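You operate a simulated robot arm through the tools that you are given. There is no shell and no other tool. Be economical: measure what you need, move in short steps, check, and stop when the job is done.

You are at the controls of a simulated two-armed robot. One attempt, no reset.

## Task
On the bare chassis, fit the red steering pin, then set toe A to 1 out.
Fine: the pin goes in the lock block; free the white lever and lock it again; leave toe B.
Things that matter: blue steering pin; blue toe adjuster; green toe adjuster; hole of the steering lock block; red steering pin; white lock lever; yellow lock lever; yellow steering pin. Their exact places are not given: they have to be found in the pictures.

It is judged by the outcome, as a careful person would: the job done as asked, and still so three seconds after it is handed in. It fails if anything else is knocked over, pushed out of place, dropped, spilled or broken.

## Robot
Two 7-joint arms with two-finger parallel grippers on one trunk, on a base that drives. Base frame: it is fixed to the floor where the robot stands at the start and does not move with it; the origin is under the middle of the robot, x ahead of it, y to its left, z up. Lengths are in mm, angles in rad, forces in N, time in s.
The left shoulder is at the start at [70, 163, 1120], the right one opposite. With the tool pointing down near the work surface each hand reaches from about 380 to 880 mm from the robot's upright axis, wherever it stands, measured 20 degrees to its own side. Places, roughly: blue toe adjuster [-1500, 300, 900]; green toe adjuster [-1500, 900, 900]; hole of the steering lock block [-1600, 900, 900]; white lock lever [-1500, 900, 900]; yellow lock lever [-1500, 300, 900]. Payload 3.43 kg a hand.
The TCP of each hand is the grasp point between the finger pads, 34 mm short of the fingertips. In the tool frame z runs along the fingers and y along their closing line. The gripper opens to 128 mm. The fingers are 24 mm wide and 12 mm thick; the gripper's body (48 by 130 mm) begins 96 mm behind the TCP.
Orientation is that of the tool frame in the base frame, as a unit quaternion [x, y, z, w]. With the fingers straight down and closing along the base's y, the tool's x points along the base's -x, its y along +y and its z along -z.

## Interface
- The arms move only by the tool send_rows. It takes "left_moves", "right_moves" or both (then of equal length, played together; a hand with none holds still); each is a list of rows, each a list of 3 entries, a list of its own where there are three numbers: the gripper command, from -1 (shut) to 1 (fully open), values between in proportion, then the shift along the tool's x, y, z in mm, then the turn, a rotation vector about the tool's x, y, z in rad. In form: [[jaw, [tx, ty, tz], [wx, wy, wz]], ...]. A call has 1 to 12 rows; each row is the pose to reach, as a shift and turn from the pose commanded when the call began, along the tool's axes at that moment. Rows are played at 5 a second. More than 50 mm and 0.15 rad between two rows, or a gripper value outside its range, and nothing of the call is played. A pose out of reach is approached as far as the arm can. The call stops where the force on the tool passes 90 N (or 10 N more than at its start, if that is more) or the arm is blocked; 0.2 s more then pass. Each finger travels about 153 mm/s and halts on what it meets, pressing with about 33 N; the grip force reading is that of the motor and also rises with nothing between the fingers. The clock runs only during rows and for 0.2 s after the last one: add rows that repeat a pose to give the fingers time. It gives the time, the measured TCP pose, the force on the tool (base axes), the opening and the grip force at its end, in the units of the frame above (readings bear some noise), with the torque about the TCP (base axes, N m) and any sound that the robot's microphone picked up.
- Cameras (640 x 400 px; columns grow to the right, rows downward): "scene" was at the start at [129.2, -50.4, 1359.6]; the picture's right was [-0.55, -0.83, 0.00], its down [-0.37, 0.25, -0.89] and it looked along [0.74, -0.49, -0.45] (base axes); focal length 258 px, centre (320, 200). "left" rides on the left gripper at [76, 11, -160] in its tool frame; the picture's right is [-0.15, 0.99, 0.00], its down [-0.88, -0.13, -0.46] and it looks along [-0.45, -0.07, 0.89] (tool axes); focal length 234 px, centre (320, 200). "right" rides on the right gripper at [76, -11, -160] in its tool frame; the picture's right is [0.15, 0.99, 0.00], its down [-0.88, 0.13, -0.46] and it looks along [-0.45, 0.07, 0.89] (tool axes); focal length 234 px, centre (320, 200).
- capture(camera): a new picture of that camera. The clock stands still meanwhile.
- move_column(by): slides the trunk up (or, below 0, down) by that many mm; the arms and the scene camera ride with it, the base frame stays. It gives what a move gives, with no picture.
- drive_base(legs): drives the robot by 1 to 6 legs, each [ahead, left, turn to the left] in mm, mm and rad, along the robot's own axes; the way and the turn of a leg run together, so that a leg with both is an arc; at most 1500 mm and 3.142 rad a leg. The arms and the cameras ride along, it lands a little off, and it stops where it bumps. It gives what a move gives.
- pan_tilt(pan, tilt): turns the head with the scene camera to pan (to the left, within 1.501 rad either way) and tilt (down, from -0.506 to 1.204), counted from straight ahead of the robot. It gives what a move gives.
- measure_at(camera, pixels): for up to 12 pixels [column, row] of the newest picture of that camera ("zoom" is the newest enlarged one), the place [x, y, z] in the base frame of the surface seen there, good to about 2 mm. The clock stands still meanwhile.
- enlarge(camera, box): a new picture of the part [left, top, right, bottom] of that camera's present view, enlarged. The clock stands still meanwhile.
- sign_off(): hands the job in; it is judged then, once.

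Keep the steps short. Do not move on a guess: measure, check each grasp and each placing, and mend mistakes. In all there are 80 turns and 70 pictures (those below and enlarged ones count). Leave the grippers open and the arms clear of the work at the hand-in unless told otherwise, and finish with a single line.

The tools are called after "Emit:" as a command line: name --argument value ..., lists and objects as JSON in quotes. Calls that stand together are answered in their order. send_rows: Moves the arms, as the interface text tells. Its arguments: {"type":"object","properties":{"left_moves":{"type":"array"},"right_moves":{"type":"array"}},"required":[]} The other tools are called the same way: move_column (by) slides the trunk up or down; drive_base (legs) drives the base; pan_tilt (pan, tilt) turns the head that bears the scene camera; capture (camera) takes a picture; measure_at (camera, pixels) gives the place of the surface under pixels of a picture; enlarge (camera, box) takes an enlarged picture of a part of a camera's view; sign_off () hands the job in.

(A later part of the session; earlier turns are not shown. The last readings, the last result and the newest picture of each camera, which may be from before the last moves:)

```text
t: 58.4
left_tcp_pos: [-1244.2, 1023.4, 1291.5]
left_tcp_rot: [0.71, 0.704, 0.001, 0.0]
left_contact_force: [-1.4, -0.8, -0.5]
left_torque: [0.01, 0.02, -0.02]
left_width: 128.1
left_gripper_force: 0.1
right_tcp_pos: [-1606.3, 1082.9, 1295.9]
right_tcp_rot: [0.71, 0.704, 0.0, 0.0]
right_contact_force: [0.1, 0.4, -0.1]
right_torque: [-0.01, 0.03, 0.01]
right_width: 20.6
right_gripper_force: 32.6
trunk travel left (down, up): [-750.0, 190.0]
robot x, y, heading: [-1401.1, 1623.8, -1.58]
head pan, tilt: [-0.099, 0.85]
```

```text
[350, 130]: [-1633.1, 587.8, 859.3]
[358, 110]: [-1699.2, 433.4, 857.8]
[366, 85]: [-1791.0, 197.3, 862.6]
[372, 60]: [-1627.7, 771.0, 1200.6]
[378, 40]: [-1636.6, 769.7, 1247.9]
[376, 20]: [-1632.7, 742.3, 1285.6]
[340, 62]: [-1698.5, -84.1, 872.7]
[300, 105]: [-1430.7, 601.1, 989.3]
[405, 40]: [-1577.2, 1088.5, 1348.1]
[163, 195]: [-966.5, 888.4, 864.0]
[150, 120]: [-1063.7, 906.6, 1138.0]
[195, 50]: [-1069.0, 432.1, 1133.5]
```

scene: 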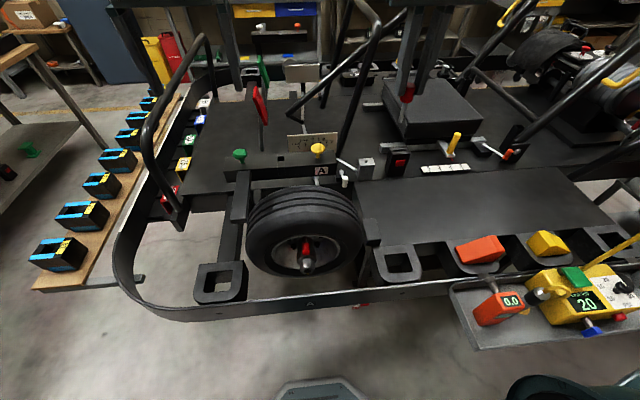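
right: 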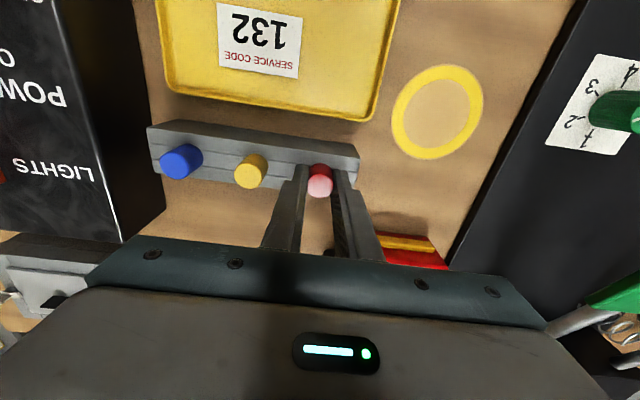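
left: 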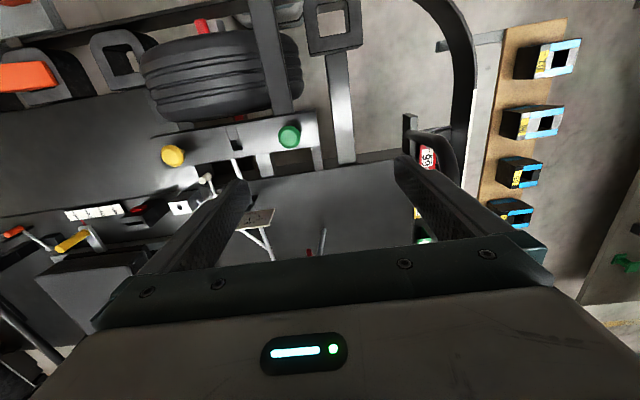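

The hoop's leg stays at y≤787 near the block, so the hand fits at y≈870. I'll move the right hand over the block and descend to TCP z≈1090, then check.

Emit:
send_rows --right_moves '[[-1, [-43, -5, 0], [0, 0, 0]], [-1, [-86, -10, 0], [0, 0, 0]], [-1, [-129, -15, 0], [0, 0, 0]], [-1, [-172, -20, 0], [0, 0, 0]], [-1, [-213, -24, 0], [0, 0, 0]], [-1, [-213, -24, 45], [0, 0, 0]], [-1, [-213, -24, 90], [0, 0, 0]], [-1, [-213, -24, 135], [0, 0, 0]], [-1, [-213, -24, 180], [0, 0, 0]], [-1, [-213, -24, 205], [0, 0, 0]], [-1, [-213, -24, 205], [0, 0, 0]]]'

Emit:
capture --camera "right"

Emit:
enlarge --camera "scene" --box '[300, 80, 420, 200]'

```text
t: 60.8
left_tcp_pos: [-1243.6, 1023.1, 1290.4]
left_tcp_rot: [0.71, 0.704, 0.0, 0.0]
left_contact_force: [-0.3, -0.2, -0.1]
left_torque: [0.0, -0.01, 0.01]
left_width: 127.9
left_gripper_force: 0.1
right_tcp_pos: [-1672.3, 930.6, 1106.5]
right_tcp_rot: [0.71, 0.704, 0.0, 0.0]
right_contact_force: [-0.5, 0.1, 0.2]
right_torque: [0.05, 0.0, 0.04]
right_width: 20.3
right_gripper_force: 33.5
right hand out of reach, approached as far as the arm can: row 3, 4, 5, 6, 7, 8, 9, 10, 11
trunk travel left (down, up): [-750.0, 190.0]
robot x, y, heading: [-1401.6, 1621.6, -1.579]
head pan, tilt: [-0.099, 0.85]
```

```text
33 pictures are left
```

right: 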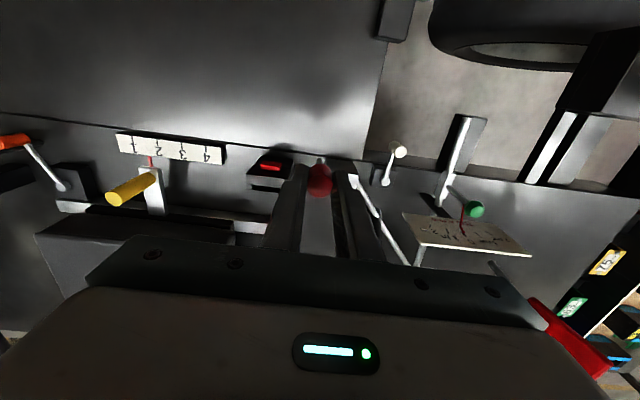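

```text
3.33 times, centred on (360, 140) of scene
```

zoom: 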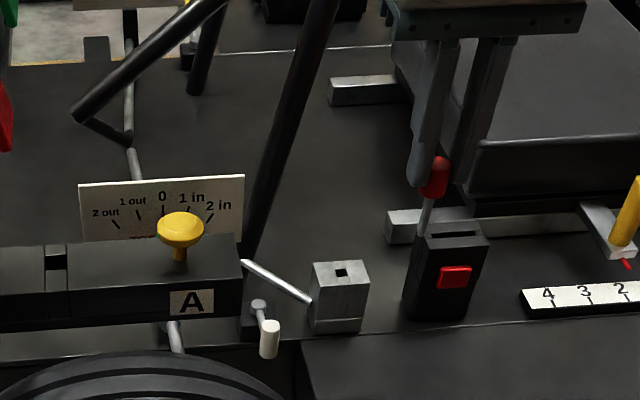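

That point was out of reach at that height. I'll retract the hand up and back, and check how far the robot's own base front extends (dark slab at (320,390)).

Emit:
send_rows --right_moves '[[-1, [0, 0, -40], [0, 0, 0]], [-1, [40, 0, -80], [0, 0, 0]], [-1, [80, 0, -110], [0, 0, 0]], [-1, [120, 0, -110], [0, 0, 0]], [-1, [150, 0, -110], [0, 0, 0]], [-1, [150, 0, -110], [0, 0, 0]]]'

Emit:
measure_at --camera "scene" --pixels '[[320, 385], [300, 395], [355, 395], [310, 360], [380, 310], [460, 300], [480, 345], [320, 378], [545, 385]]'

```text
refused: row 2 steps farther than a row can; nothing moved
```

```text
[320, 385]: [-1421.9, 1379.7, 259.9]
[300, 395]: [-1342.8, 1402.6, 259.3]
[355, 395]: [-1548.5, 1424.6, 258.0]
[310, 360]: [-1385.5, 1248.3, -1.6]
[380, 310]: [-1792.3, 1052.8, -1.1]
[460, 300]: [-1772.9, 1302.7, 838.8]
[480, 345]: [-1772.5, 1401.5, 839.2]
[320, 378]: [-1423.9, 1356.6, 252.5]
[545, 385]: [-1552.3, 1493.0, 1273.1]
```

The base front is low (z 260), so it could pass under the rail. Checking the red floor item near (360,305) and retracting the hand in smaller steps.

Emit:
measure_at --camera "scene" --pixels '[[360, 306], [366, 306], [355, 305], [230, 345], [135, 283]]'

Emit:
send_rows --right_moves '[[-1, [0, 0, -40], [0, 0, 0]], [-1, [25, 0, -75], [0, 0, 0]], [-1, [60, 0, -100], [0, 0, 0]], [-1, [100, 0, -110], [0, 0, 0]], [-1, [140, 0, -110], [0, 0, 0]], [-1, [150, 0, -110], [0, 0, 0]]]'

Emit:
enlarge --camera "scene" --box '[200, 260, 420, 400]'

```text
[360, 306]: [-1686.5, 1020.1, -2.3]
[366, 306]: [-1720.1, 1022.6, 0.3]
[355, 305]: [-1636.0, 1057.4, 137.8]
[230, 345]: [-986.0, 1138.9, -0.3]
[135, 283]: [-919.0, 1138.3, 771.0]
```

```text
t: 62.2
left_tcp_pos: [-1243.7, 1023.1, 1291.0]
left_tcp_rot: [0.71, 0.704, 0.0, 0.0]
left_contact_force: [-0.2, -0.3, 0.3]
left_torque: [0.04, 0.04, -0.01]
left_width: 127.9
left_gripper_force: 0.0
right_tcp_pos: [-1669.8, 1079.8, 1218.1]
right_tcp_rot: [0.71, 0.704, 0.001, -0.001]
right_contact_force: [-0.3, 0.0, -1.2]
right_torque: [0.0, 0.0, -0.01]
right_width: 20.5
right_gripper_force: 33.0
trunk travel left (down, up): [-750.0, 190.0]
robot x, y, heading: [-1399.8, 1620.9, -1.58]
head pan, tilt: [-0.099, 0.85]
```

```text
2.86 times, centred on (310, 330) of scene
```

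zoom: 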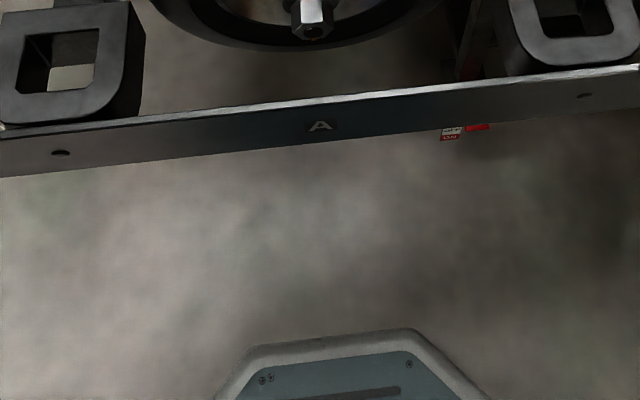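

Floor is free to about y 1060. Driving ahead 100 mm.

Emit:
drive_base --legs '[[100, 0, 0]]'

```text
t: 63.4
left_tcp_pos: [-1245.1, 925.5, 1292.4]
left_tcp_rot: [0.71, 0.704, 0.0, 0.0]
left_contact_force: [-0.2, -0.1, 1.5]
left_torque: [-0.02, -0.01, -0.02]
left_width: 127.9
left_gripper_force: 0.0
right_tcp_pos: [-1671.3, 982.5, 1219.2]
right_tcp_rot: [0.71, 0.704, -0.001, 0.001]
right_contact_force: [-0.8, -0.3, -0.8]
right_torque: [-0.01, -0.04, 0.0]
right_width: 20.3
right_gripper_force: 32.7
trunk travel left (down, up): [-750.0, 190.0]
robot x, y, heading: [-1400.7, 1524.8, -1.581]
head pan, tilt: [-0.099, 0.85]
```

Now 693 mm to the hole. Moving above it to TCP z≈1110.

Emit:
send_rows --right_moves '[[-1, [-30, 12, 10], [0, 0, 0]], [-1, [-65, 25, 20], [0, 0, 0]], [-1, [-100, 38, 30], [0, 0, 0]], [-1, [-110, 43, 60], [0, 0, 0]], [-1, [-110, 43, 90], [0, 0, 0]], [-1, [-110, 43, 110], [0, 0, 0]], [-1, [-110, 43, 110], [0, 0, 0]]]'

Emit:
capture --camera "right"

Emit:
enlarge --camera "scene" --box '[300, 70, 420, 190]'

```text
t: 65.0
left_tcp_pos: [-1244.1, 923.5, 1291.9]
left_tcp_rot: [0.71, 0.704, 0.001, 0.0]
left_contact_force: [0.1, -0.5, 0.9]
left_torque: [-0.05, 0.02, 0.03]
left_width: 128.1
left_gripper_force: 0.1
right_tcp_pos: [-1628.5, 870.6, 1108.9]
right_tcp_rot: [0.71, 0.704, 0.0, 0.001]
right_contact_force: [0.7, -0.2, -0.4]
right_torque: [0.01, -0.01, 0.02]
right_width: 20.4
right_gripper_force: 33.3
trunk travel left (down, up): [-750.0, 190.0]
robot x, y, heading: [-1402.0, 1523.3, -1.577]
head pan, tilt: [-0.099, 0.85]
```

```text
30 pictures are left
```

right: 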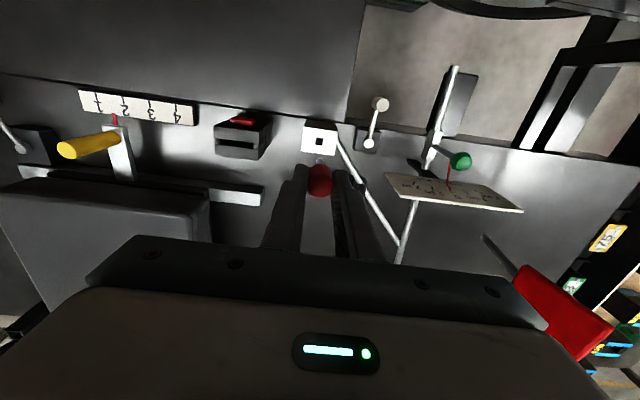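

```text
3.33 times, centred on (360, 130) of scene
```

zoom: 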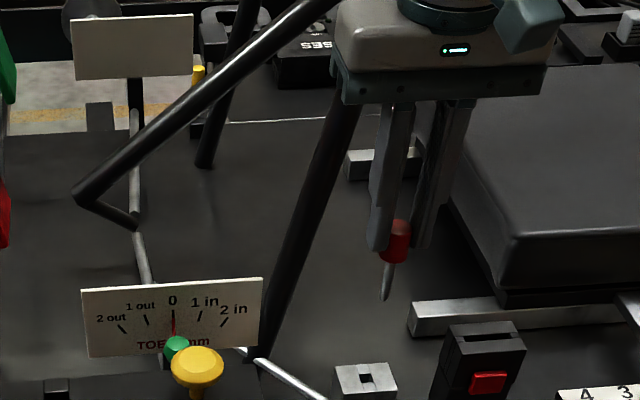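

Enlarging the right view on the block and the pin's tip.

Emit:
enlarge --camera "right" --box '[280, 110, 360, 170]'

Emit:
measure_at --camera "zoom" --pixels '[[320, 232], [296, 232], [344, 232], [320, 200], [320, 270], [190, 180], [430, 180], [190, 290], [420, 300]]'

```text
6.67 times, centred on (320, 140) of right
```

zoom: 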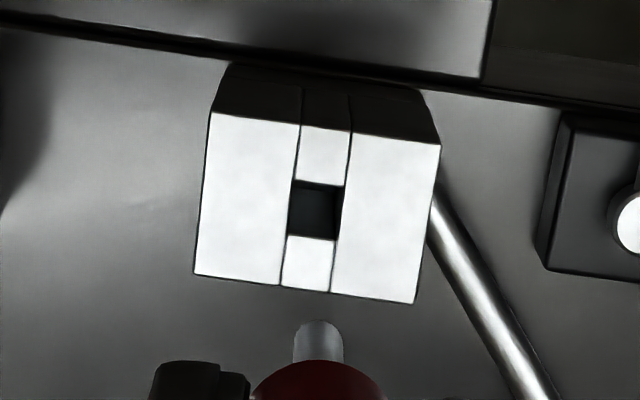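

```text
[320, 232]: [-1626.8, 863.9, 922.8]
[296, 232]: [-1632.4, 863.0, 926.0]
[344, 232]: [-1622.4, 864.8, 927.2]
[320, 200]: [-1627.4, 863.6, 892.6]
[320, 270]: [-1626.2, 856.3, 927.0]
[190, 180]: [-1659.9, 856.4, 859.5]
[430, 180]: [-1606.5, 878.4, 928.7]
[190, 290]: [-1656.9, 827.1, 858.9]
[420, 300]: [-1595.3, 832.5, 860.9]
```

Emit:
measure_at --camera "zoom" --pixels '[[280, 206], [350, 214], [322, 170], [308, 250], [225, 125], [425, 155], [400, 290], [210, 262], [284, 206], [346, 214], [321, 178], [310, 242]]'

```text
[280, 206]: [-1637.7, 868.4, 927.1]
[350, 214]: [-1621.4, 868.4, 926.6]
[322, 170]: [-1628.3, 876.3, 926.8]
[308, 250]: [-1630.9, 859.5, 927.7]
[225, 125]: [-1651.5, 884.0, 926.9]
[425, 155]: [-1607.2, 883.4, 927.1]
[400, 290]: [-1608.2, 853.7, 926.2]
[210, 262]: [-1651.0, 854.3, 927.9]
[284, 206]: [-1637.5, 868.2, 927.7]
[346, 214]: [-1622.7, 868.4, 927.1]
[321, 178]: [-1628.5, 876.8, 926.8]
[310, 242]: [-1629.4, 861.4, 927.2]
```

Hole centre is (-1629.5, 868.8), top z 927, about 12–13 mm wide. Measuring the pin's shank in the same view.

Emit:
measure_at --camera "zoom" --pixels '[[318, 330], [298, 340], [338, 340], [318, 345], [318, 356], [300, 350], [336, 350], [318, 375]]'

Emit:
measure_at --camera "scene" --pixels '[[378, 118]]'

Emit:
enlarge --camera "scene" --box '[355, 130, 395, 160]'

```text
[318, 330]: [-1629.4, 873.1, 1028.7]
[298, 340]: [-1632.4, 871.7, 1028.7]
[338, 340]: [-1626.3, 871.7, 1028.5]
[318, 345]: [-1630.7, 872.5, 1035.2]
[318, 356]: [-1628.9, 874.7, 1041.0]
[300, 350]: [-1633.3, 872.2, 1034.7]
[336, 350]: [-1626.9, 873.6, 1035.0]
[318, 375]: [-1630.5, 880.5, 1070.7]
```

```text
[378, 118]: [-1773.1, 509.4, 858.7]
```

```text
13.33 times, centred on (375, 145) of scene
```

zoom: 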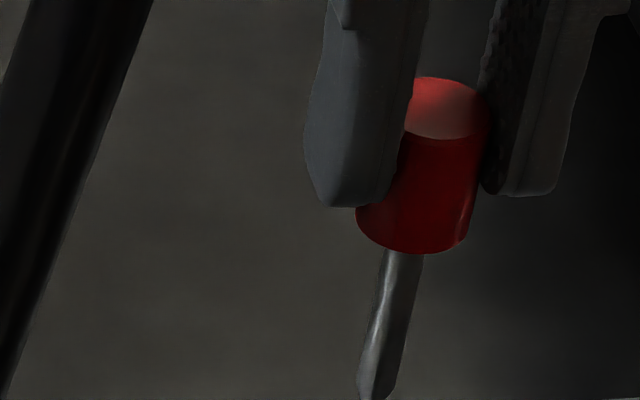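

The shank axis is at about (-1629.4, 869.5), within 1 mm of the hole. I'll correct by -1 mm in y and descend until the tip is just above the block.

Emit:
send_rows --right_moves '[[-1, [-1, 0, 40], [0, 0, 0]], [-1, [-1, 0, 75], [0, 0, 0]], [-1, [-1, 0, 92], [0, 0, 0]], [-1, [-1, 0, 92], [0, 0, 0]]]'

Emit:
enlarge --camera "right" --box '[280, 130, 360, 190]'

Emit:
enlarge --camera "scene" --box '[350, 140, 410, 200]'

```text
t: 66.0
left_tcp_pos: [-1244.7, 923.3, 1291.1]
left_tcp_rot: [0.71, 0.704, 0.0, 0.0]
left_contact_force: [-0.4, 0.5, 0.5]
left_torque: [0.01, 0.0, 0.01]
left_width: 128.2
left_gripper_force: 0.1
right_tcp_pos: [-1644.3, 883.2, 1025.5]
right_tcp_rot: [0.711, 0.704, 0.001, 0.001]
right_contact_force: [-0.3, 0.1, 0.8]
right_torque: [0.0, -0.05, 0.0]
right_width: 20.7
right_gripper_force: 33.6
right hand out of reach, approached as far as the arm can: row 1, 2, 3, 4
trunk travel left (down, up): [-750.0, 190.0]
robot x, y, heading: [-1401.2, 1524.9, -1.576]
head pan, tilt: [-0.099, 0.85]
```

```text
6.67 times, centred on (320, 160) of right
```

zoom: 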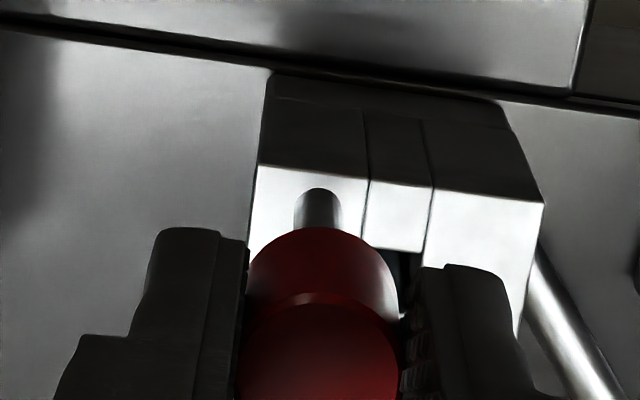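

```text
6.67 times, centred on (380, 170) of scene
```

zoom: 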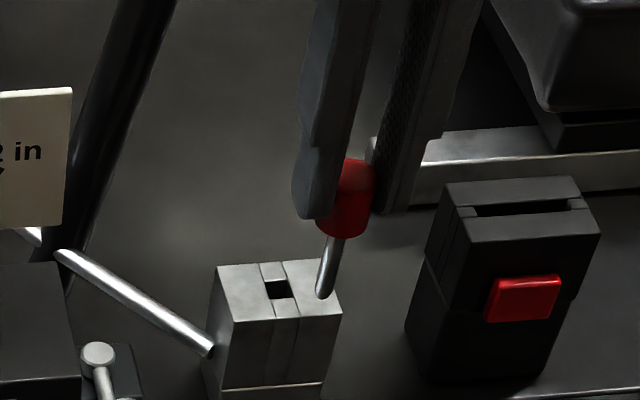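

Too high a shoulder for that depth. I'll raise both hands, then lower the trunk 150 mm.

Emit:
send_rows --right_moves '[[-1, [5, 5, -30], [0, 0, 0]], [-1, [10, 10, -70], [0, 0, 0]], [-1, [20, 15, -110], [0, 0, 0]], [-1, [30, 15, -150], [0, 0, 0]], [-1, [30, 15, -150], [0, 0, 0]]]' --left_moves '[[1, [10, 0, -35], [0, 0, 0]], [1, [20, 0, -70], [0, 0, 0]], [1, [30, 0, -105], [0, 0, 0]], [1, [40, 0, -140], [0, 0, 0]], [1, [40, 0, -140], [0, 0, 0]]]'

Emit:
move_column --by -150

```text
t: 67.2
left_tcp_pos: [-1244.3, 961.5, 1430.9]
left_tcp_rot: [0.71, 0.704, 0.001, -0.001]
left_contact_force: [0.4, -0.9, -0.3]
left_torque: [0.07, 0.04, -0.01]
left_width: 127.9
left_gripper_force: 0.0
right_tcp_pos: [-1628.6, 913.5, 1175.5]
right_tcp_rot: [0.71, 0.704, 0.001, 0.0]
right_contact_force: [0.3, 0.3, -0.8]
right_torque: [0.05, -0.02, -0.01]
right_width: 20.6
right_gripper_force: 32.5
trunk travel left (down, up): [-750.0, 190.0]
robot x, y, heading: [-1400.8, 1525.5, -1.581]
head pan, tilt: [-0.099, 0.85]
```

```text
t: 68.9
left_tcp_pos: [-1243.6, 964.0, 1280.8]
left_tcp_rot: [0.71, 0.704, 0.0, 0.0]
left_contact_force: [-0.3, 0.1, 0.2]
left_torque: [0.02, -0.02, 0.01]
left_width: 127.9
left_gripper_force: 0.1
right_tcp_pos: [-1629.6, 915.9, 1026.6]
right_tcp_rot: [0.71, 0.704, 0.0, 0.0]
right_contact_force: [-0.1, 0.0, -0.6]
right_torque: [0.01, 0.01, 0.01]
right_width: 20.5
right_gripper_force: 32.7
trunk travel left (down, up): [-600.0, 340.0]
robot x, y, heading: [-1399.6, 1518.1, -1.583]
head pan, tilt: [-0.099, 0.85]
```

Moving back over the hole at the same height (tip ≈ 945), then checking.

Emit:
send_rows --right_moves '[[-1, [-15, 0, -5], [0, 0, 0]], [-1, [-30, 0, -5], [0, 0, 0]], [-1, [-45, 0, 0], [0, 0, 0]], [-1, [-45, 0, 0], [0, 0, 0]]]'

Emit:
enlarge --camera "right" --box '[280, 130, 360, 190]'

Emit:
measure_at --camera "zoom" --pixels '[[320, 195], [320, 210], [305, 205], [336, 205], [320, 225], [240, 200], [400, 200]]'

```text
t: 69.9
left_tcp_pos: [-1243.4, 964.6, 1281.5]
left_tcp_rot: [0.71, 0.704, 0.0, -0.001]
left_contact_force: [-0.7, -0.8, -0.2]
left_torque: [-0.04, 0.03, -0.02]
left_width: 128.1
left_gripper_force: 0.1
right_tcp_pos: [-1629.6, 869.0, 1027.9]
right_tcp_rot: [0.71, 0.704, 0.0, -0.001]
right_contact_force: [0.0, -0.8, -0.7]
right_torque: [-0.02, 0.02, 0.03]
right_width: 20.7
right_gripper_force: 32.4
trunk travel left (down, up): [-600.0, 340.0]
robot x, y, heading: [-1403.6, 1522.6, -1.579]
head pan, tilt: [-0.099, 0.85]
```

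```text
6.67 times, centred on (320, 160) of right
```

zoom: 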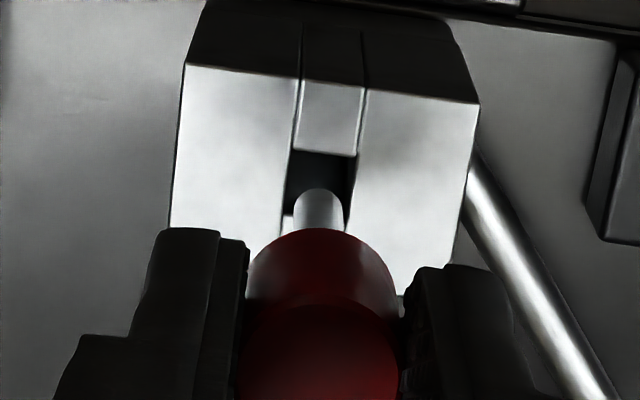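

```text
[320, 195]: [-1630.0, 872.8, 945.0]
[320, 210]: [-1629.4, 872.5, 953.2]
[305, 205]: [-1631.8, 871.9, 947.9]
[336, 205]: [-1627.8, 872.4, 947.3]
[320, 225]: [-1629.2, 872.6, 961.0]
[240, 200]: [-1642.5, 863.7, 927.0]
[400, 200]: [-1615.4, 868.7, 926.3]
```

The pin is centred. Lowering it 45 mm into the hole first, watching the force.

Emit:
send_rows --right_moves '[[-1, [0, 0, 10], [0, 0, 0]], [-1, [0, 0, 18], [0, 0, 0]], [-1, [0, 0, 25], [0, 0, 0]], [-1, [0, 0, 35], [0, 0, 0]], [-1, [0, 0, 45], [0, 0, 0]], [-1, [0, 0, 45], [0, 0, 0]]]'

Emit:
enlarge --camera "scene" --box '[340, 130, 410, 200]'

```text
t: 71.3
left_tcp_pos: [-1244.5, 964.4, 1281.0]
left_tcp_rot: [0.71, 0.704, 0.0, 0.0]
left_contact_force: [-0.1, 0.0, 0.4]
left_torque: [-0.01, 0.01, -0.05]
left_width: 127.7
left_gripper_force: 0.1
right_tcp_pos: [-1629.8, 870.1, 981.4]
right_tcp_rot: [0.71, 0.704, 0.0, 0.0]
right_contact_force: [0.1, 0.7, -0.1]
right_torque: [-0.02, 0.0, 0.01]
right_width: 20.4
right_gripper_force: 33.3
trunk travel left (down, up): [-600.0, 340.0]
robot x, y, heading: [-1401.6, 1522.4, -1.578]
head pan, tilt: [-0.099, 0.85]
```

```text
5.71 times, centred on (375, 165) of scene
```

zoom: 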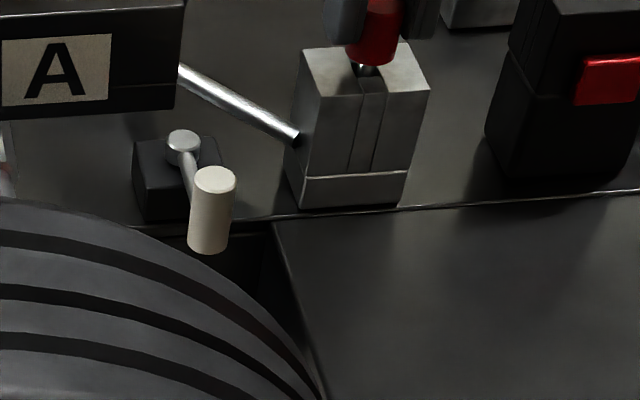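

The shank is in the hole with no force. Lowering the rest in small steps until it seats.

Emit:
send_rows --right_moves '[[-1, [0, 0, 6], [0, 0, 0]], [-1, [0, 0, 11], [0, 0, 0]], [-1, [0, 0, 15], [0, 0, 0]], [-1, [0, 0, 17], [0, 0, 0]], [-1, [0, 0, 18.5], [0, 0, 0]], [-1, [0, 0, 18.5], [0, 0, 0]]]'

Emit:
enlarge --camera "scene" --box '[340, 130, 410, 200]'

```text
t: 72.7
left_tcp_pos: [-1243.2, 966.5, 1281.1]
left_tcp_rot: [0.71, 0.704, -0.001, 0.001]
left_contact_force: [0.1, -0.5, 0.0]
left_torque: [-0.03, 0.0, -0.01]
left_width: 127.9
left_gripper_force: 0.0
right_tcp_pos: [-1629.2, 870.9, 964.5]
right_tcp_rot: [0.71, 0.704, -0.001, 0.001]
right_contact_force: [-4.4, -5.4, 25.8]
right_torque: [-0.29, 0.17, -0.02]
right_width: 20.7
right_gripper_force: 32.9
trunk travel left (down, up): [-600.0, 340.0]
robot x, y, heading: [-1396.1, 1524.2, -1.58]
head pan, tilt: [-0.099, 0.85]
```

```text
5.71 times, centred on (375, 165) of scene
```

zoom: 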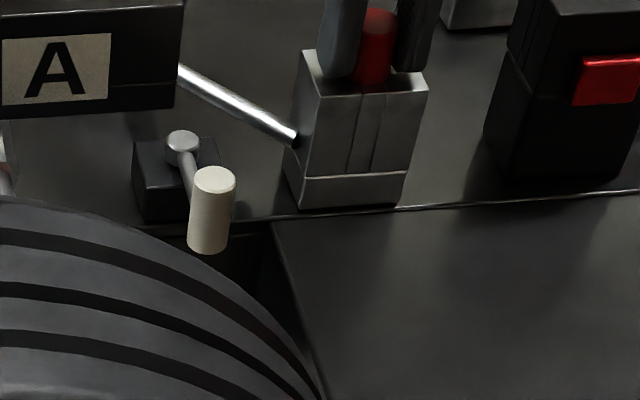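

It's seated at 26 N. I'll open and lift straight off.

Emit:
send_rows --right_moves '[[-0.4, [0, 0, 0], [0, 0, 0]], [-0.4, [0, 0, 0], [0, 0, 0]], [-0.4, [0, 0, -20], [0, 0, 0]], [-0.4, [0, 0, -60], [0, 0, 0]], [-0.4, [0, 0, -100], [0, 0, 0]], [-0.4, [0, 0, -130], [0, 0, 0]], [-0.4, [0, 0, -130], [0, 0, 0]]]'

Emit:
capture --camera "right"

Emit:
enlarge --camera "scene" --box '[290, 90, 410, 200]'

```text
t: 74.3
left_tcp_pos: [-1245.3, 963.5, 1280.8]
left_tcp_rot: [0.71, 0.704, 0.0, 0.001]
left_contact_force: [-0.2, 0.9, -0.8]
left_torque: [0.02, -0.01, -0.02]
left_width: 127.9
left_gripper_force: 0.1
right_tcp_pos: [-1629.5, 869.4, 1092.2]
right_tcp_rot: [0.71, 0.704, 0.0, 0.0]
right_contact_force: [-0.8, -0.4, 0.0]
right_torque: [0.0, 0.01, -0.01]
right_width: 38.5
right_gripper_force: 0.2
trunk travel left (down, up): [-600.0, 340.0]
robot x, y, heading: [-1401.5, 1520.8, -1.579]
head pan, tilt: [-0.099, 0.85]
```

```text
21 pictures are left
```

right: 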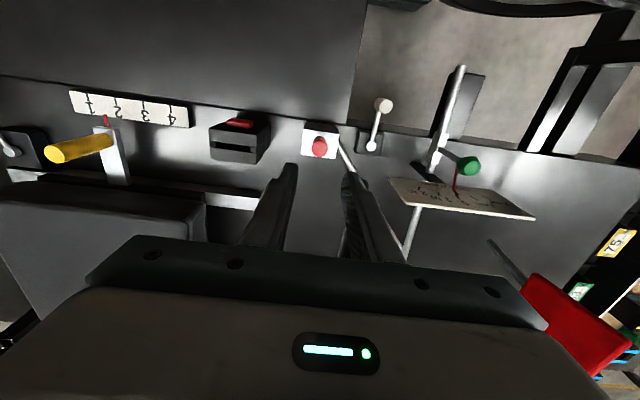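

```text
3.64 times, centred on (350, 145) of scene
```

zoom: 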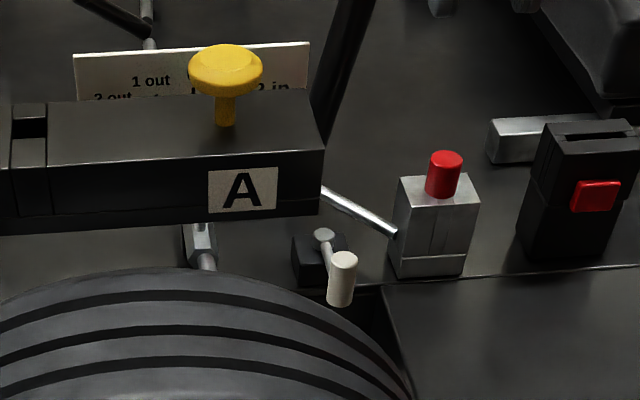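

The pin is fitted. Now the white lever: enlarging the right view for its pivot and handle, plus the green lever.

Emit:
enlarge --camera "right" --box '[350, 60, 500, 220]'

Emit:
measure_at --camera "right" --pixels '[[383, 103], [386, 108], [380, 114], [377, 125], [371, 146], [470, 164], [469, 168], [455, 158], [440, 153], [456, 185], [430, 180], [530, 217]]'

```text
2.50 times, centred on (425, 140) of right
```

zoom: 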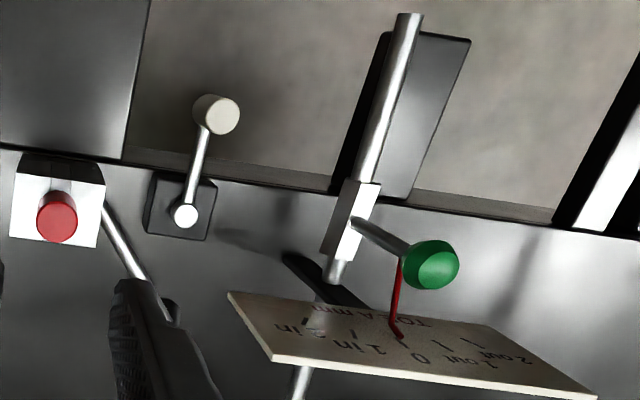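

```text
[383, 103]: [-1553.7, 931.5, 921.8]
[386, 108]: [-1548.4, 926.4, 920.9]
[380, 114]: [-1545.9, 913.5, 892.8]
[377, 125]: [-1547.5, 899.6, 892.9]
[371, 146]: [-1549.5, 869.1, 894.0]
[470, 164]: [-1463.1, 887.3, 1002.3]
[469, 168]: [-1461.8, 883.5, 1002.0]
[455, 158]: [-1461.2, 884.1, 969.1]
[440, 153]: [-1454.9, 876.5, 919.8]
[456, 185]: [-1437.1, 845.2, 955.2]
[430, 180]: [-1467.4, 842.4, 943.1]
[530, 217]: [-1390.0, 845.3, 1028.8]
```

The white handle post is at about (-1549,930), z 893–922, and its pivot at (-1548,870). I'll bring the right hand around the handle, tips at z≈905.

Emit:
send_rows --right_moves '[[-0.4, [30, 40, 0], [0, 0, 0]], [-0.4, [61, 80, 0], [0, 0, 0]], [-0.4, [61, 80, 45], [0, 0, 0]], [-0.4, [61, 80, 90], [0, 0, 0]], [-0.4, [61, 80, 125], [0, 0, 0]], [-0.4, [61, 80, 125], [0, 0, 0]]]'

Emit:
enlarge --camera "right" --box '[240, 90, 400, 210]'

Emit:
measure_at --camera "zoom" --pixels '[[320, 200]]'

```text
refused: row 2 steps farther than a row can; nothing moved
```

```text
3.33 times, centred on (320, 150) of right
```

zoom: 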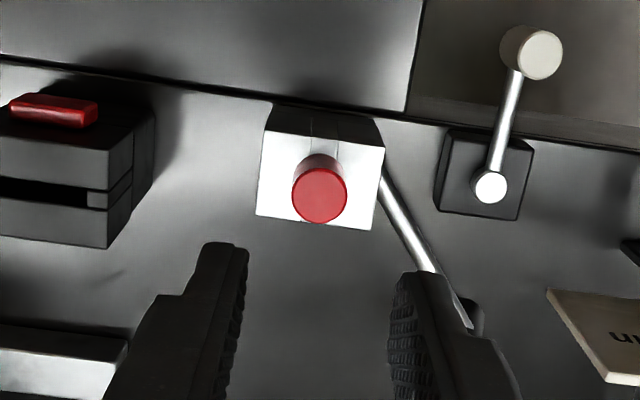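

```text
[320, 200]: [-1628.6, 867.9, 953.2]
```

One step was 50.5 mm; using smaller steps. I'll also measure the handle top in this zoom at (541,54).

Emit:
measure_at --camera "zoom" --pixels '[[541, 54], [527, 54], [556, 54], [541, 38], [541, 70], [489, 187]]'

Emit:
send_rows --right_moves '[[-0.4, [20, 27, 0], [0, 0, 0]], [-0.4, [40, 54, 0], [0, 0, 0]], [-0.4, [61, 80, 0], [0, 0, 0]], [-0.4, [61, 80, 45], [0, 0, 0]], [-0.4, [61, 80, 90], [0, 0, 0]], [-0.4, [61, 80, 120], [0, 0, 0]], [-0.4, [61, 80, 120], [0, 0, 0]]]'

Emit:
enlarge --camera "right" --box '[240, 90, 400, 210]'

```text
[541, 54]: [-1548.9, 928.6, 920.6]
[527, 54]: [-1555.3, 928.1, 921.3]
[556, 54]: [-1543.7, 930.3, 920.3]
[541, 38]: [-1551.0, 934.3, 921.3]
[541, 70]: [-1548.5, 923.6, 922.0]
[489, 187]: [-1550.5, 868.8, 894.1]
```

```text
t: 75.9
left_tcp_pos: [-1243.5, 964.6, 1282.0]
left_tcp_rot: [0.711, 0.703, -0.001, 0.001]
left_contact_force: [-0.7, -0.6, -0.3]
left_torque: [-0.01, 0.0, 0.0]
left_width: 128.0
left_gripper_force: 0.2
right_tcp_pos: [-1564.6, 939.5, 975.4]
right_tcp_rot: [0.71, 0.704, 0.0, 0.001]
right_contact_force: [0.3, -0.4, 0.4]
right_torque: [0.01, 0.02, -0.01]
right_width: 38.5
right_gripper_force: 0.1
right hand out of reach, approached as far as the arm can: row 2, 3, 4, 5, 6, 7
trunk travel left (down, up): [-600.0, 340.0]
robot x, y, heading: [-1400.3, 1524.8, -1.577]
head pan, tilt: [-0.099, 0.85]
```

```text
3.33 times, centred on (320, 150) of right
```

zoom: 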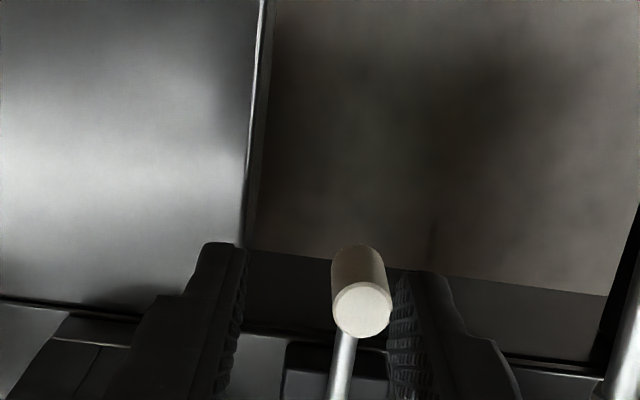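

The right hand reaches poorly so close to the robot's midline. I'll raise it clear and shift the robot 150 mm to its left, so lever and adjuster both lie on its right side.

Emit:
send_rows --right_moves '[[-0.4, [0, 0, -45], [0, 0, 0]], [-0.4, [0, 0, -90], [0, 0, 0]], [-0.4, [0, -10, -135], [0, 0, 0]], [-0.4, [0, -20, -180], [0, 0, 0]], [-0.4, [0, -20, -190], [0, 0, 0]]]'

Emit:
drive_base --legs '[[0, 150, 0]]'

```text
t: 77.1
left_tcp_pos: [-1243.7, 963.0, 1280.0]
left_tcp_rot: [0.71, 0.704, 0.001, 0.001]
left_contact_force: [-0.5, 0.0, 0.5]
left_torque: [0.02, -0.01, -0.01]
left_width: 128.2
left_gripper_force: 0.1
right_tcp_pos: [-1591.0, 936.5, 1167.1]
right_tcp_rot: [0.711, 0.703, 0.001, 0.001]
right_contact_force: [0.3, -0.9, 0.3]
right_torque: [0.03, 0.01, 0.0]
right_width: 38.4
right_gripper_force: 0.1
right hand out of reach, approached as far as the arm can: row 5
trunk travel left (down, up): [-600.0, 340.0]
robot x, y, heading: [-1397.9, 1523.5, -1.58]
head pan, tilt: [-0.099, 0.85]
```

```text
t: 78.5
left_tcp_pos: [-1096.2, 963.0, 1280.0]
left_tcp_rot: [0.71, 0.704, 0.001, 0.0]
left_contact_force: [-1.8, -0.9, -0.6]
left_torque: [-0.01, -0.01, 0.01]
left_width: 127.9
left_gripper_force: 0.2
right_tcp_pos: [-1442.4, 936.2, 1166.1]
right_tcp_rot: [0.711, 0.703, 0.001, 0.002]
right_contact_force: [0.6, 0.6, 0.4]
right_torque: [-0.02, -0.06, 0.01]
right_width: 38.5
right_gripper_force: 0.1
trunk travel left (down, up): [-600.0, 340.0]
robot x, y, heading: [-1254.4, 1522.8, -1.574]
head pan, tilt: [-0.099, 0.85]
```

Moving over the white handle and down to z≈965.

Emit:
send_rows --right_moves '[[-0.4, [-2, -36, 0], [0, 0, 0]], [-0.4, [-5, -72, 0], [0, 0, 0]], [-0.4, [-7, -107, 0], [0, 0, 0]], [-0.4, [-7, -107, 45], [0, 0, 0]], [-0.4, [-7, -107, 90], [0, 0, 0]], [-0.4, [-7, -107, 135], [0, 0, 0]], [-0.4, [-7, -107, 180], [0, 0, 0]], [-0.4, [-7, -107, 200], [0, 0, 0]], [-0.4, [-7, -107, 200], [0, 0, 0]]]'

Emit:
enlarge --camera "right" --box '[240, 90, 400, 210]'

```text
t: 80.5
left_tcp_pos: [-1096.1, 963.0, 1280.5]
left_tcp_rot: [0.711, 0.703, 0.0, 0.0]
left_contact_force: [-0.4, 0.0, 0.6]
left_torque: [0.0, 0.03, -0.03]
left_width: 128.0
left_gripper_force: 0.1
right_tcp_pos: [-1548.2, 931.1, 965.6]
right_tcp_rot: [0.712, 0.702, 0.0, 0.001]
right_contact_force: [-0.3, 0.5, 0.1]
right_torque: [-0.01, 0.03, 0.01]
right_width: 38.3
right_gripper_force: 0.0
trunk travel left (down, up): [-600.0, 340.0]
robot x, y, heading: [-1255.1, 1523.8, -1.581]
head pan, tilt: [-0.099, 0.85]
```

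```text
3.33 times, centred on (320, 150) of right
```

zoom: 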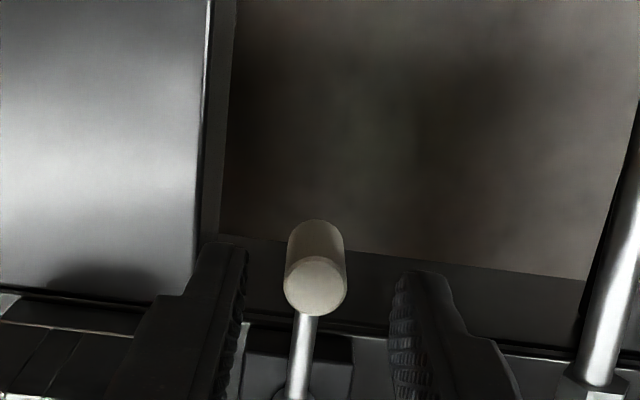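

The handle is centred between the fingers. Down 27 mm and close.

Emit:
send_rows --right_moves '[[-0.4, [0, 0, 15], [0, 0, 0]], [-0.4, [0, 0, 27], [0, 0, 0]], [-0.4, [0, 0, 27], [0, 0, 0]], [-1, [0, 0, 27], [0, 0, 0]], [-1, [0, 0, 27], [0, 0, 0]], [-1, [0, 0, 27], [0, 0, 0]]]'

Emit:
send_rows --right_moves '[[-1, [0, 4, 0], [0, 0, 0]], [-1, [-0.5, 8, 0], [0, 0, 0]], [-1, [-0.5, 8, 0], [0, 0, 0]]]'

```text
t: 81.9
left_tcp_pos: [-1095.7, 963.6, 1281.3]
left_tcp_rot: [0.711, 0.703, 0.0, 0.0]
left_contact_force: [0.0, 0.0, 1.3]
left_torque: [0.01, 0.02, 0.04]
left_width: 128.0
left_gripper_force: 0.0
right_tcp_pos: [-1549.6, 930.8, 938.7]
right_tcp_rot: [0.712, 0.702, 0.001, 0.001]
right_contact_force: [-1.3, 0.6, -0.9]
right_torque: [-0.06, 0.48, -0.02]
right_width: 17.1
right_gripper_force: 45.2
trunk travel left (down, up): [-600.0, 340.0]
robot x, y, heading: [-1249.8, 1525.2, -1.581]
head pan, tilt: [-0.099, 0.85]
```

```text
t: 82.7
left_tcp_pos: [-1100.5, 964.3, 1282.3]
left_tcp_rot: [0.711, 0.703, 0.001, 0.001]
left_contact_force: [0.8, -0.4, 0.4]
left_torque: [0.02, 0.0, 0.02]
left_width: 128.2
left_gripper_force: 0.2
right_tcp_pos: [-1549.1, 930.9, 938.4]
right_tcp_rot: [0.714, 0.7, 0.0, 0.002]
right_contact_force: [-40.6, -1.9, 14.0]
right_torque: [0.12, 1.69, -0.29]
right_width: 17.3
right_gripper_force: 45.3
trunk travel left (down, up): [-600.0, 340.0]
robot x, y, heading: [-1252.3, 1520.9, -1.584]
head pan, tilt: [-0.099, 0.85]
```

+x is blocked (a stop, 40 N). Trying the other way (-x), gently.

Emit:
send_rows --right_moves '[[-1, [0, -8, 0], [0, 0, 0]], [-1, [0, -12, 0], [0, 0, 0]], [-1, [0, -16, 0], [0, 0, 0]], [-1, [-0.5, -20, 0], [0, 0, 0]], [-1, [-0.5, -20, 0], [0, 0, 0]]]'

```text
t: 83.9
left_tcp_pos: [-1094.9, 961.6, 1280.7]
left_tcp_rot: [0.71, 0.704, 0.0, -0.001]
left_contact_force: [-0.4, 0.0, 0.3]
left_torque: [0.0, -0.02, 0.01]
left_width: 127.9
left_gripper_force: 0.1
right_tcp_pos: [-1559.0, 929.7, 939.9]
right_tcp_rot: [0.712, 0.703, 0.001, 0.001]
right_contact_force: [6.2, 2.1, -3.2]
right_torque: [-0.08, -0.13, 0.33]
right_width: 17.4
right_gripper_force: 45.5
trunk travel left (down, up): [-600.0, 340.0]
robot x, y, heading: [-1250.8, 1523.1, -1.582]
head pan, tilt: [-0.099, 0.85]
```

The lever swings toward -x with about 6 N. Following the arc to about 45°.

Emit:
send_rows --right_moves '[[-1, [-1, -5, 0], [0, 0, 0]], [-1, [-2.8, -10.5, 0], [0, 0, 0]], [-1, [-5, -15.5, 0], [0, 0, 0]], [-1, [-7.2, -20, 0], [0, 0, 0]], [-1, [-10, -24.5, 0], [0, 0, 0]], [-1, [-13.2, -28.6, 0], [0, 0, 0]], [-1, [-16.8, -32.4, 0], [0, 0, 0]], [-1, [-16.8, -32.4, 0], [0, 0, 0]]]'

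Emit:
enlarge --camera "scene" --box '[320, 100, 480, 220]'

```text
t: 85.7
left_tcp_pos: [-1094.4, 963.4, 1281.3]
left_tcp_rot: [0.711, 0.704, -0.001, 0.0]
left_contact_force: [0.0, 0.1, 0.2]
left_torque: [0.03, -0.02, -0.02]
left_width: 128.1
left_gripper_force: 0.0
right_tcp_pos: [-1593.1, 915.3, 941.5]
right_tcp_rot: [0.712, 0.703, 0.001, 0.0]
right_contact_force: [5.9, 1.7, 0.2]
right_torque: [0.4, -0.11, 0.3]
right_width: 17.3
right_gripper_force: 45.2
trunk travel left (down, up): [-600.0, 340.0]
robot x, y, heading: [-1253.1, 1523.1, -1.581]
head pan, tilt: [-0.099, 0.85]
```

```text
3.33 times, centred on (400, 160) of scene
```

zoom: 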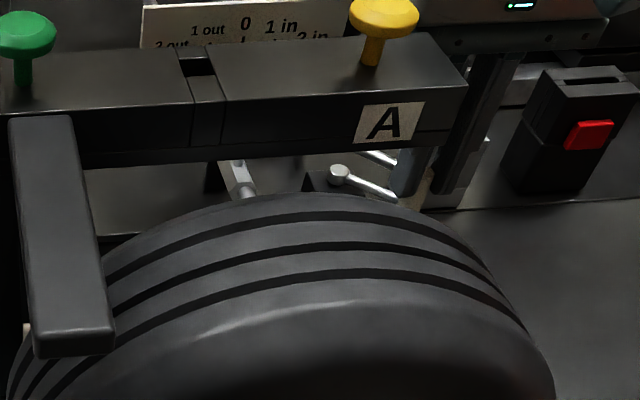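

No stop yet at ~45°. Continuing carefully to about 60° (the block is close after that).

Emit:
send_rows --right_moves '[[-1, [-5.1, -4.4, 0], [0, 0, 0]], [-1, [-9.3, -7.7, 0], [0, 0, 0]], [-1, [-12, -9.4, 0], [0, 0, 0]], [-1, [-14, -10.6, 0], [0, 0, 0]], [-1, [-14, -10.6, 0], [0, 0, 0]]]'

Emit:
capture --camera "right"

```text
t: 86.9
left_tcp_pos: [-1091.4, 965.6, 1281.5]
left_tcp_rot: [0.71, 0.704, -0.002, -0.001]
left_contact_force: [-0.4, -0.1, -0.6]
left_torque: [0.01, 0.02, 0.0]
left_width: 128.2
left_gripper_force: 0.1
right_tcp_pos: [-1600.3, 905.7, 939.8]
right_tcp_rot: [0.711, 0.703, 0.004, -0.001]
right_contact_force: [29.4, 33.2, -15.3]
right_torque: [0.9, -0.41, 0.2]
right_width: 17.1
right_gripper_force: 44.9
trunk travel left (down, up): [-600.0, 340.0]
robot x, y, heading: [-1254.7, 1523.6, -1.576]
head pan, tilt: [-0.099, 0.85]
```

```text
14 pictures are left
```

right: 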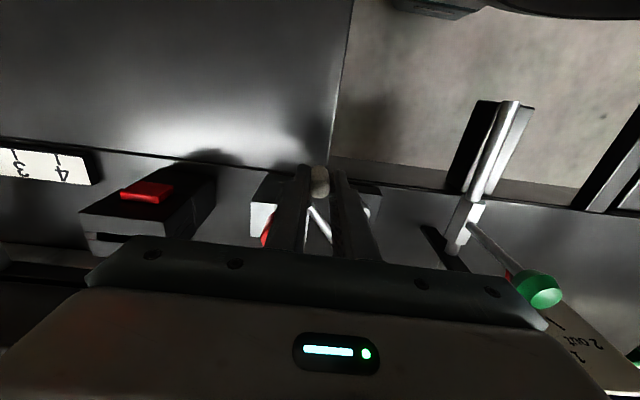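

A stop at about 55° (44 N along the tangent). The lever is freed. I'll relax, open and lift.

Emit:
send_rows --right_moves '[[-1, [5, 4, 0], [0, 0, 0]], [-0.4, [5, 4, 0], [0, 0, 0]], [-0.4, [5, 4, 0], [0, 0, 0]], [-0.4, [5, 4, -30], [0, 0, 0]], [-0.4, [5, 4, -75], [0, 0, 0]], [-0.4, [5, 4, -120], [0, 0, 0]], [-0.4, [5, 4, -165], [0, 0, 0]], [-0.4, [5, 4, -165], [0, 0, 0]]]'

Emit:
capture --camera "right"

Emit:
measure_at --camera "right" --pixels '[[320, 150]]'

```text
t: 88.7
left_tcp_pos: [-1095.9, 961.6, 1279.7]
left_tcp_rot: [0.711, 0.704, 0.0, 0.0]
left_contact_force: [0.8, 0.7, 0.2]
left_torque: [0.04, -0.02, 0.0]
left_width: 128.1
left_gripper_force: 0.0
right_tcp_pos: [-1599.6, 906.1, 1103.3]
right_tcp_rot: [0.711, 0.703, 0.001, 0.001]
right_contact_force: [-0.6, 0.0, -1.1]
right_torque: [0.01, 0.0, -0.02]
right_width: 38.2
right_gripper_force: 0.1
trunk travel left (down, up): [-600.0, 340.0]
robot x, y, heading: [-1254.9, 1525.6, -1.579]
head pan, tilt: [-0.099, 0.85]
```

```text
13 pictures are left
```

right: 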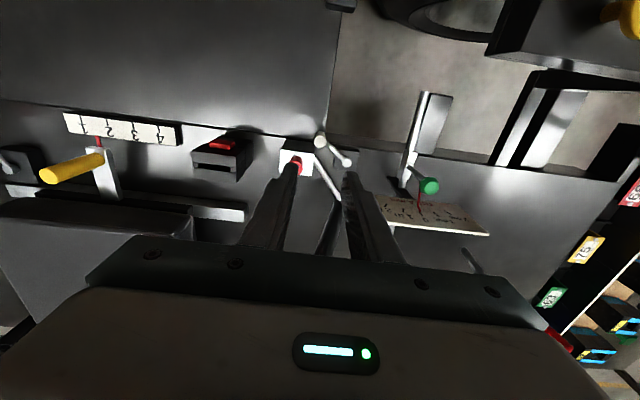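

```text
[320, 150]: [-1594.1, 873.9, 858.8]
```

The lever is swung over. Measuring its handle at (320,141) and the green knob at (429,186).

Emit:
measure_at --camera "right" --pixels '[[320, 141], [321, 139], [346, 160], [428, 185], [433, 188], [425, 183], [431, 191], [418, 178], [420, 206], [296, 160]]'

Emit:
enlarge --camera "right" --box '[360, 140, 500, 240]'

```text
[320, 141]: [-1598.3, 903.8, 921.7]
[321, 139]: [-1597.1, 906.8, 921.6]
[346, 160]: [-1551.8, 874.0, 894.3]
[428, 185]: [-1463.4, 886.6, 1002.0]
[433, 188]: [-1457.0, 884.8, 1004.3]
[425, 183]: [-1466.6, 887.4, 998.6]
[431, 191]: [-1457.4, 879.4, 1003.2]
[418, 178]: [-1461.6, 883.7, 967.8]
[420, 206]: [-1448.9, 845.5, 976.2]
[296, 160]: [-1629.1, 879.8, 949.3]
```

```text
4.00 times, centred on (430, 190) of right
```

zoom: 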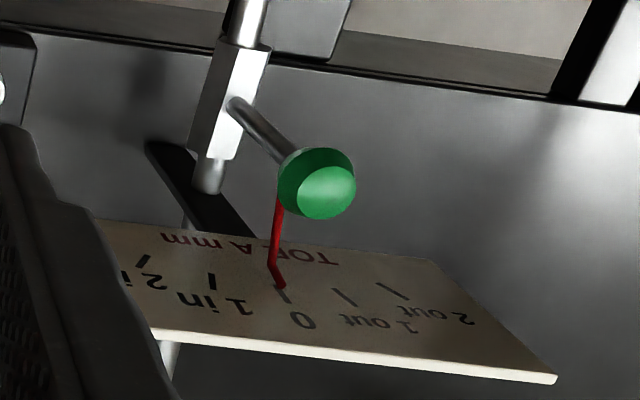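

The pointer is at 0. I'll move the right hand above the green knob (≈(-1457.5,886), top z 1003) with a 50 mm opening and check alignment.

Emit:
send_rows --right_moves '[[-0.2, [-6, 45, 0], [0, 0, 0]], [-0.2, [-12, 92, 0], [0, 0, 0]], [-0.2, [-18.5, 137, 0], [0, 0, 0]], [-0.2, [-18.5, 142, 0], [0, 0, 0]], [-0.2, [-18.5, 142, 30], [0, 0, 0]], [-0.2, [-18.5, 142, 55], [0, 0, 0]], [-0.2, [-18.5, 142, 55], [0, 0, 0]]]'

Emit:
enlarge --camera "right" --box '[240, 90, 400, 210]'

Emit:
measure_at --camera "zoom" --pixels '[[320, 255], [300, 270], [320, 270], [340, 270]]'

```text
t: 90.3
left_tcp_pos: [-1094.1, 963.8, 1281.7]
left_tcp_rot: [0.71, 0.704, 0.0, 0.001]
left_contact_force: [0.7, 1.0, 0.6]
left_torque: [-0.01, 0.03, 0.01]
left_width: 128.2
left_gripper_force: 0.0
right_tcp_pos: [-1457.2, 884.1, 1050.7]
right_tcp_rot: [0.711, 0.703, 0.0, 0.001]
right_contact_force: [0.6, -0.7, 0.2]
right_torque: [0.0, 0.02, -0.03]
right_width: 51.0
right_gripper_force: 0.0
trunk travel left (down, up): [-600.0, 340.0]
robot x, y, heading: [-1252.3, 1523.9, -1.579]
head pan, tilt: [-0.099, 0.85]
```

```text
3.33 times, centred on (320, 150) of right
```

zoom: 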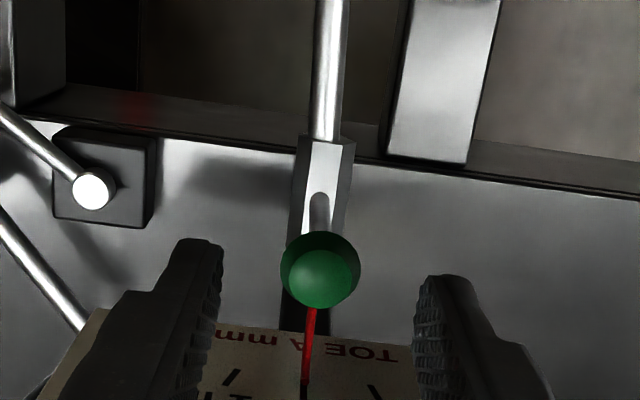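

```text
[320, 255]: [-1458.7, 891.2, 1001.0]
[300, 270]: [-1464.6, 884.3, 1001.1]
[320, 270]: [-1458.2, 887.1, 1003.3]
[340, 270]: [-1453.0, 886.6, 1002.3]
```

Centred on the knob. Down 42 mm and close on it.

Emit:
send_rows --right_moves '[[-0.2, [0, -1, 22], [0, 0, 0]], [-0.2, [1, -1, 42], [0, 0, 0]], [-0.2, [1, -1, 42], [0, 0, 0]], [-0.6, [1, -1, 42], [0, 0, 0]], [-1, [1, -1, 42], [0, 0, 0]], [-1, [1, -1, 42], [0, 0, 0]]]'

Emit:
enlarge --camera "right" --box '[240, 130, 400, 250]'

```text
t: 91.7
left_tcp_pos: [-1095.9, 963.4, 1280.3]
left_tcp_rot: [0.711, 0.704, 0.0, 0.001]
left_contact_force: [0.0, -0.4, -0.3]
left_torque: [-0.01, -0.03, 0.05]
left_width: 127.8
left_gripper_force: 0.1
right_tcp_pos: [-1459.8, 885.7, 1007.3]
right_tcp_rot: [0.711, 0.703, 0.001, 0.001]
right_contact_force: [0.4, 1.4, -2.5]
right_torque: [-0.37, -0.06, 0.0]
right_width: 23.2
right_gripper_force: 45.1
trunk travel left (down, up): [-600.0, 340.0]
robot x, y, heading: [-1255.2, 1527.7, -1.582]
head pan, tilt: [-0.099, 0.85]
```

```text
3.33 times, centred on (320, 190) of right
```

zoom: 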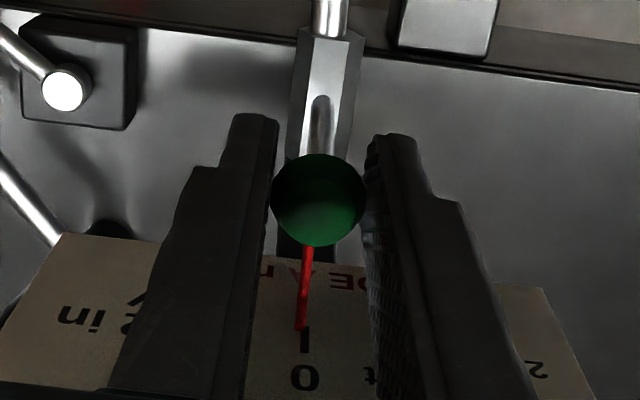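

Gripped (23 mm). Swinging it toward "out" (+x) about the tie-rod axis, 12° first.

Emit:
send_rows --right_moves '[[-1, [0, 3.3, 0.1], [0.035, 0, 0]], [-1, [0, 6.5, 0.2], [0.07, 0, 0]], [-1, [0, 9.8, 0.5], [0.105, 0, 0]], [-1, [0, 13, 0.9], [0.14, 0, 0]], [-1, [0, 16.2, 1.4], [0.175, 0, 0]], [-1, [0, 19.4, 2.0], [0.21, 0, 0]], [-1, [0, 19.4, 2.0], [0.21, 0, 0]]]'

Emit:
enlarge --camera "right" --box '[240, 130, 400, 250]'

```text
t: 93.3
left_tcp_pos: [-1095.8, 962.5, 1281.1]
left_tcp_rot: [0.711, 0.703, -0.001, 0.001]
left_contact_force: [-0.1, 0.9, 0.7]
left_torque: [-0.03, -0.04, 0.02]
left_width: 128.0
left_gripper_force: 0.2
right_tcp_pos: [-1478.5, 913.4, 1010.3]
right_tcp_rot: [0.708, 0.699, -0.073, -0.072]
right_contact_force: [1.4, 0.3, 0.5]
right_torque: [-0.04, 0.0, -0.01]
right_width: 0.0
right_gripper_force: 32.7
right hand out of reach, approached as far as the arm can: row 2, 3, 4, 5, 6, 7
trunk travel left (down, up): [-600.0, 340.0]
robot x, y, heading: [-1256.8, 1525.3, -1.577]
head pan, tilt: [-0.099, 0.85]
```

```text
3.33 times, centred on (320, 190) of right
```

zoom: 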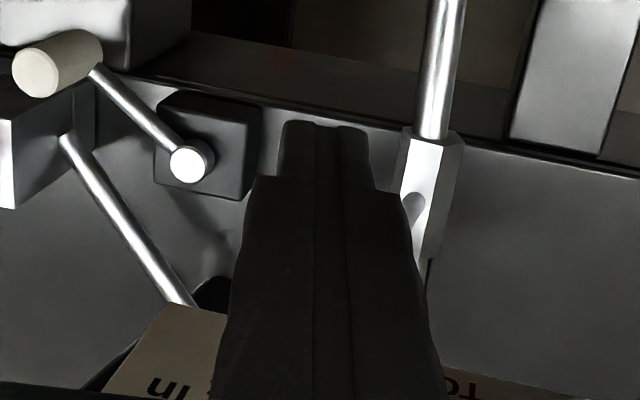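

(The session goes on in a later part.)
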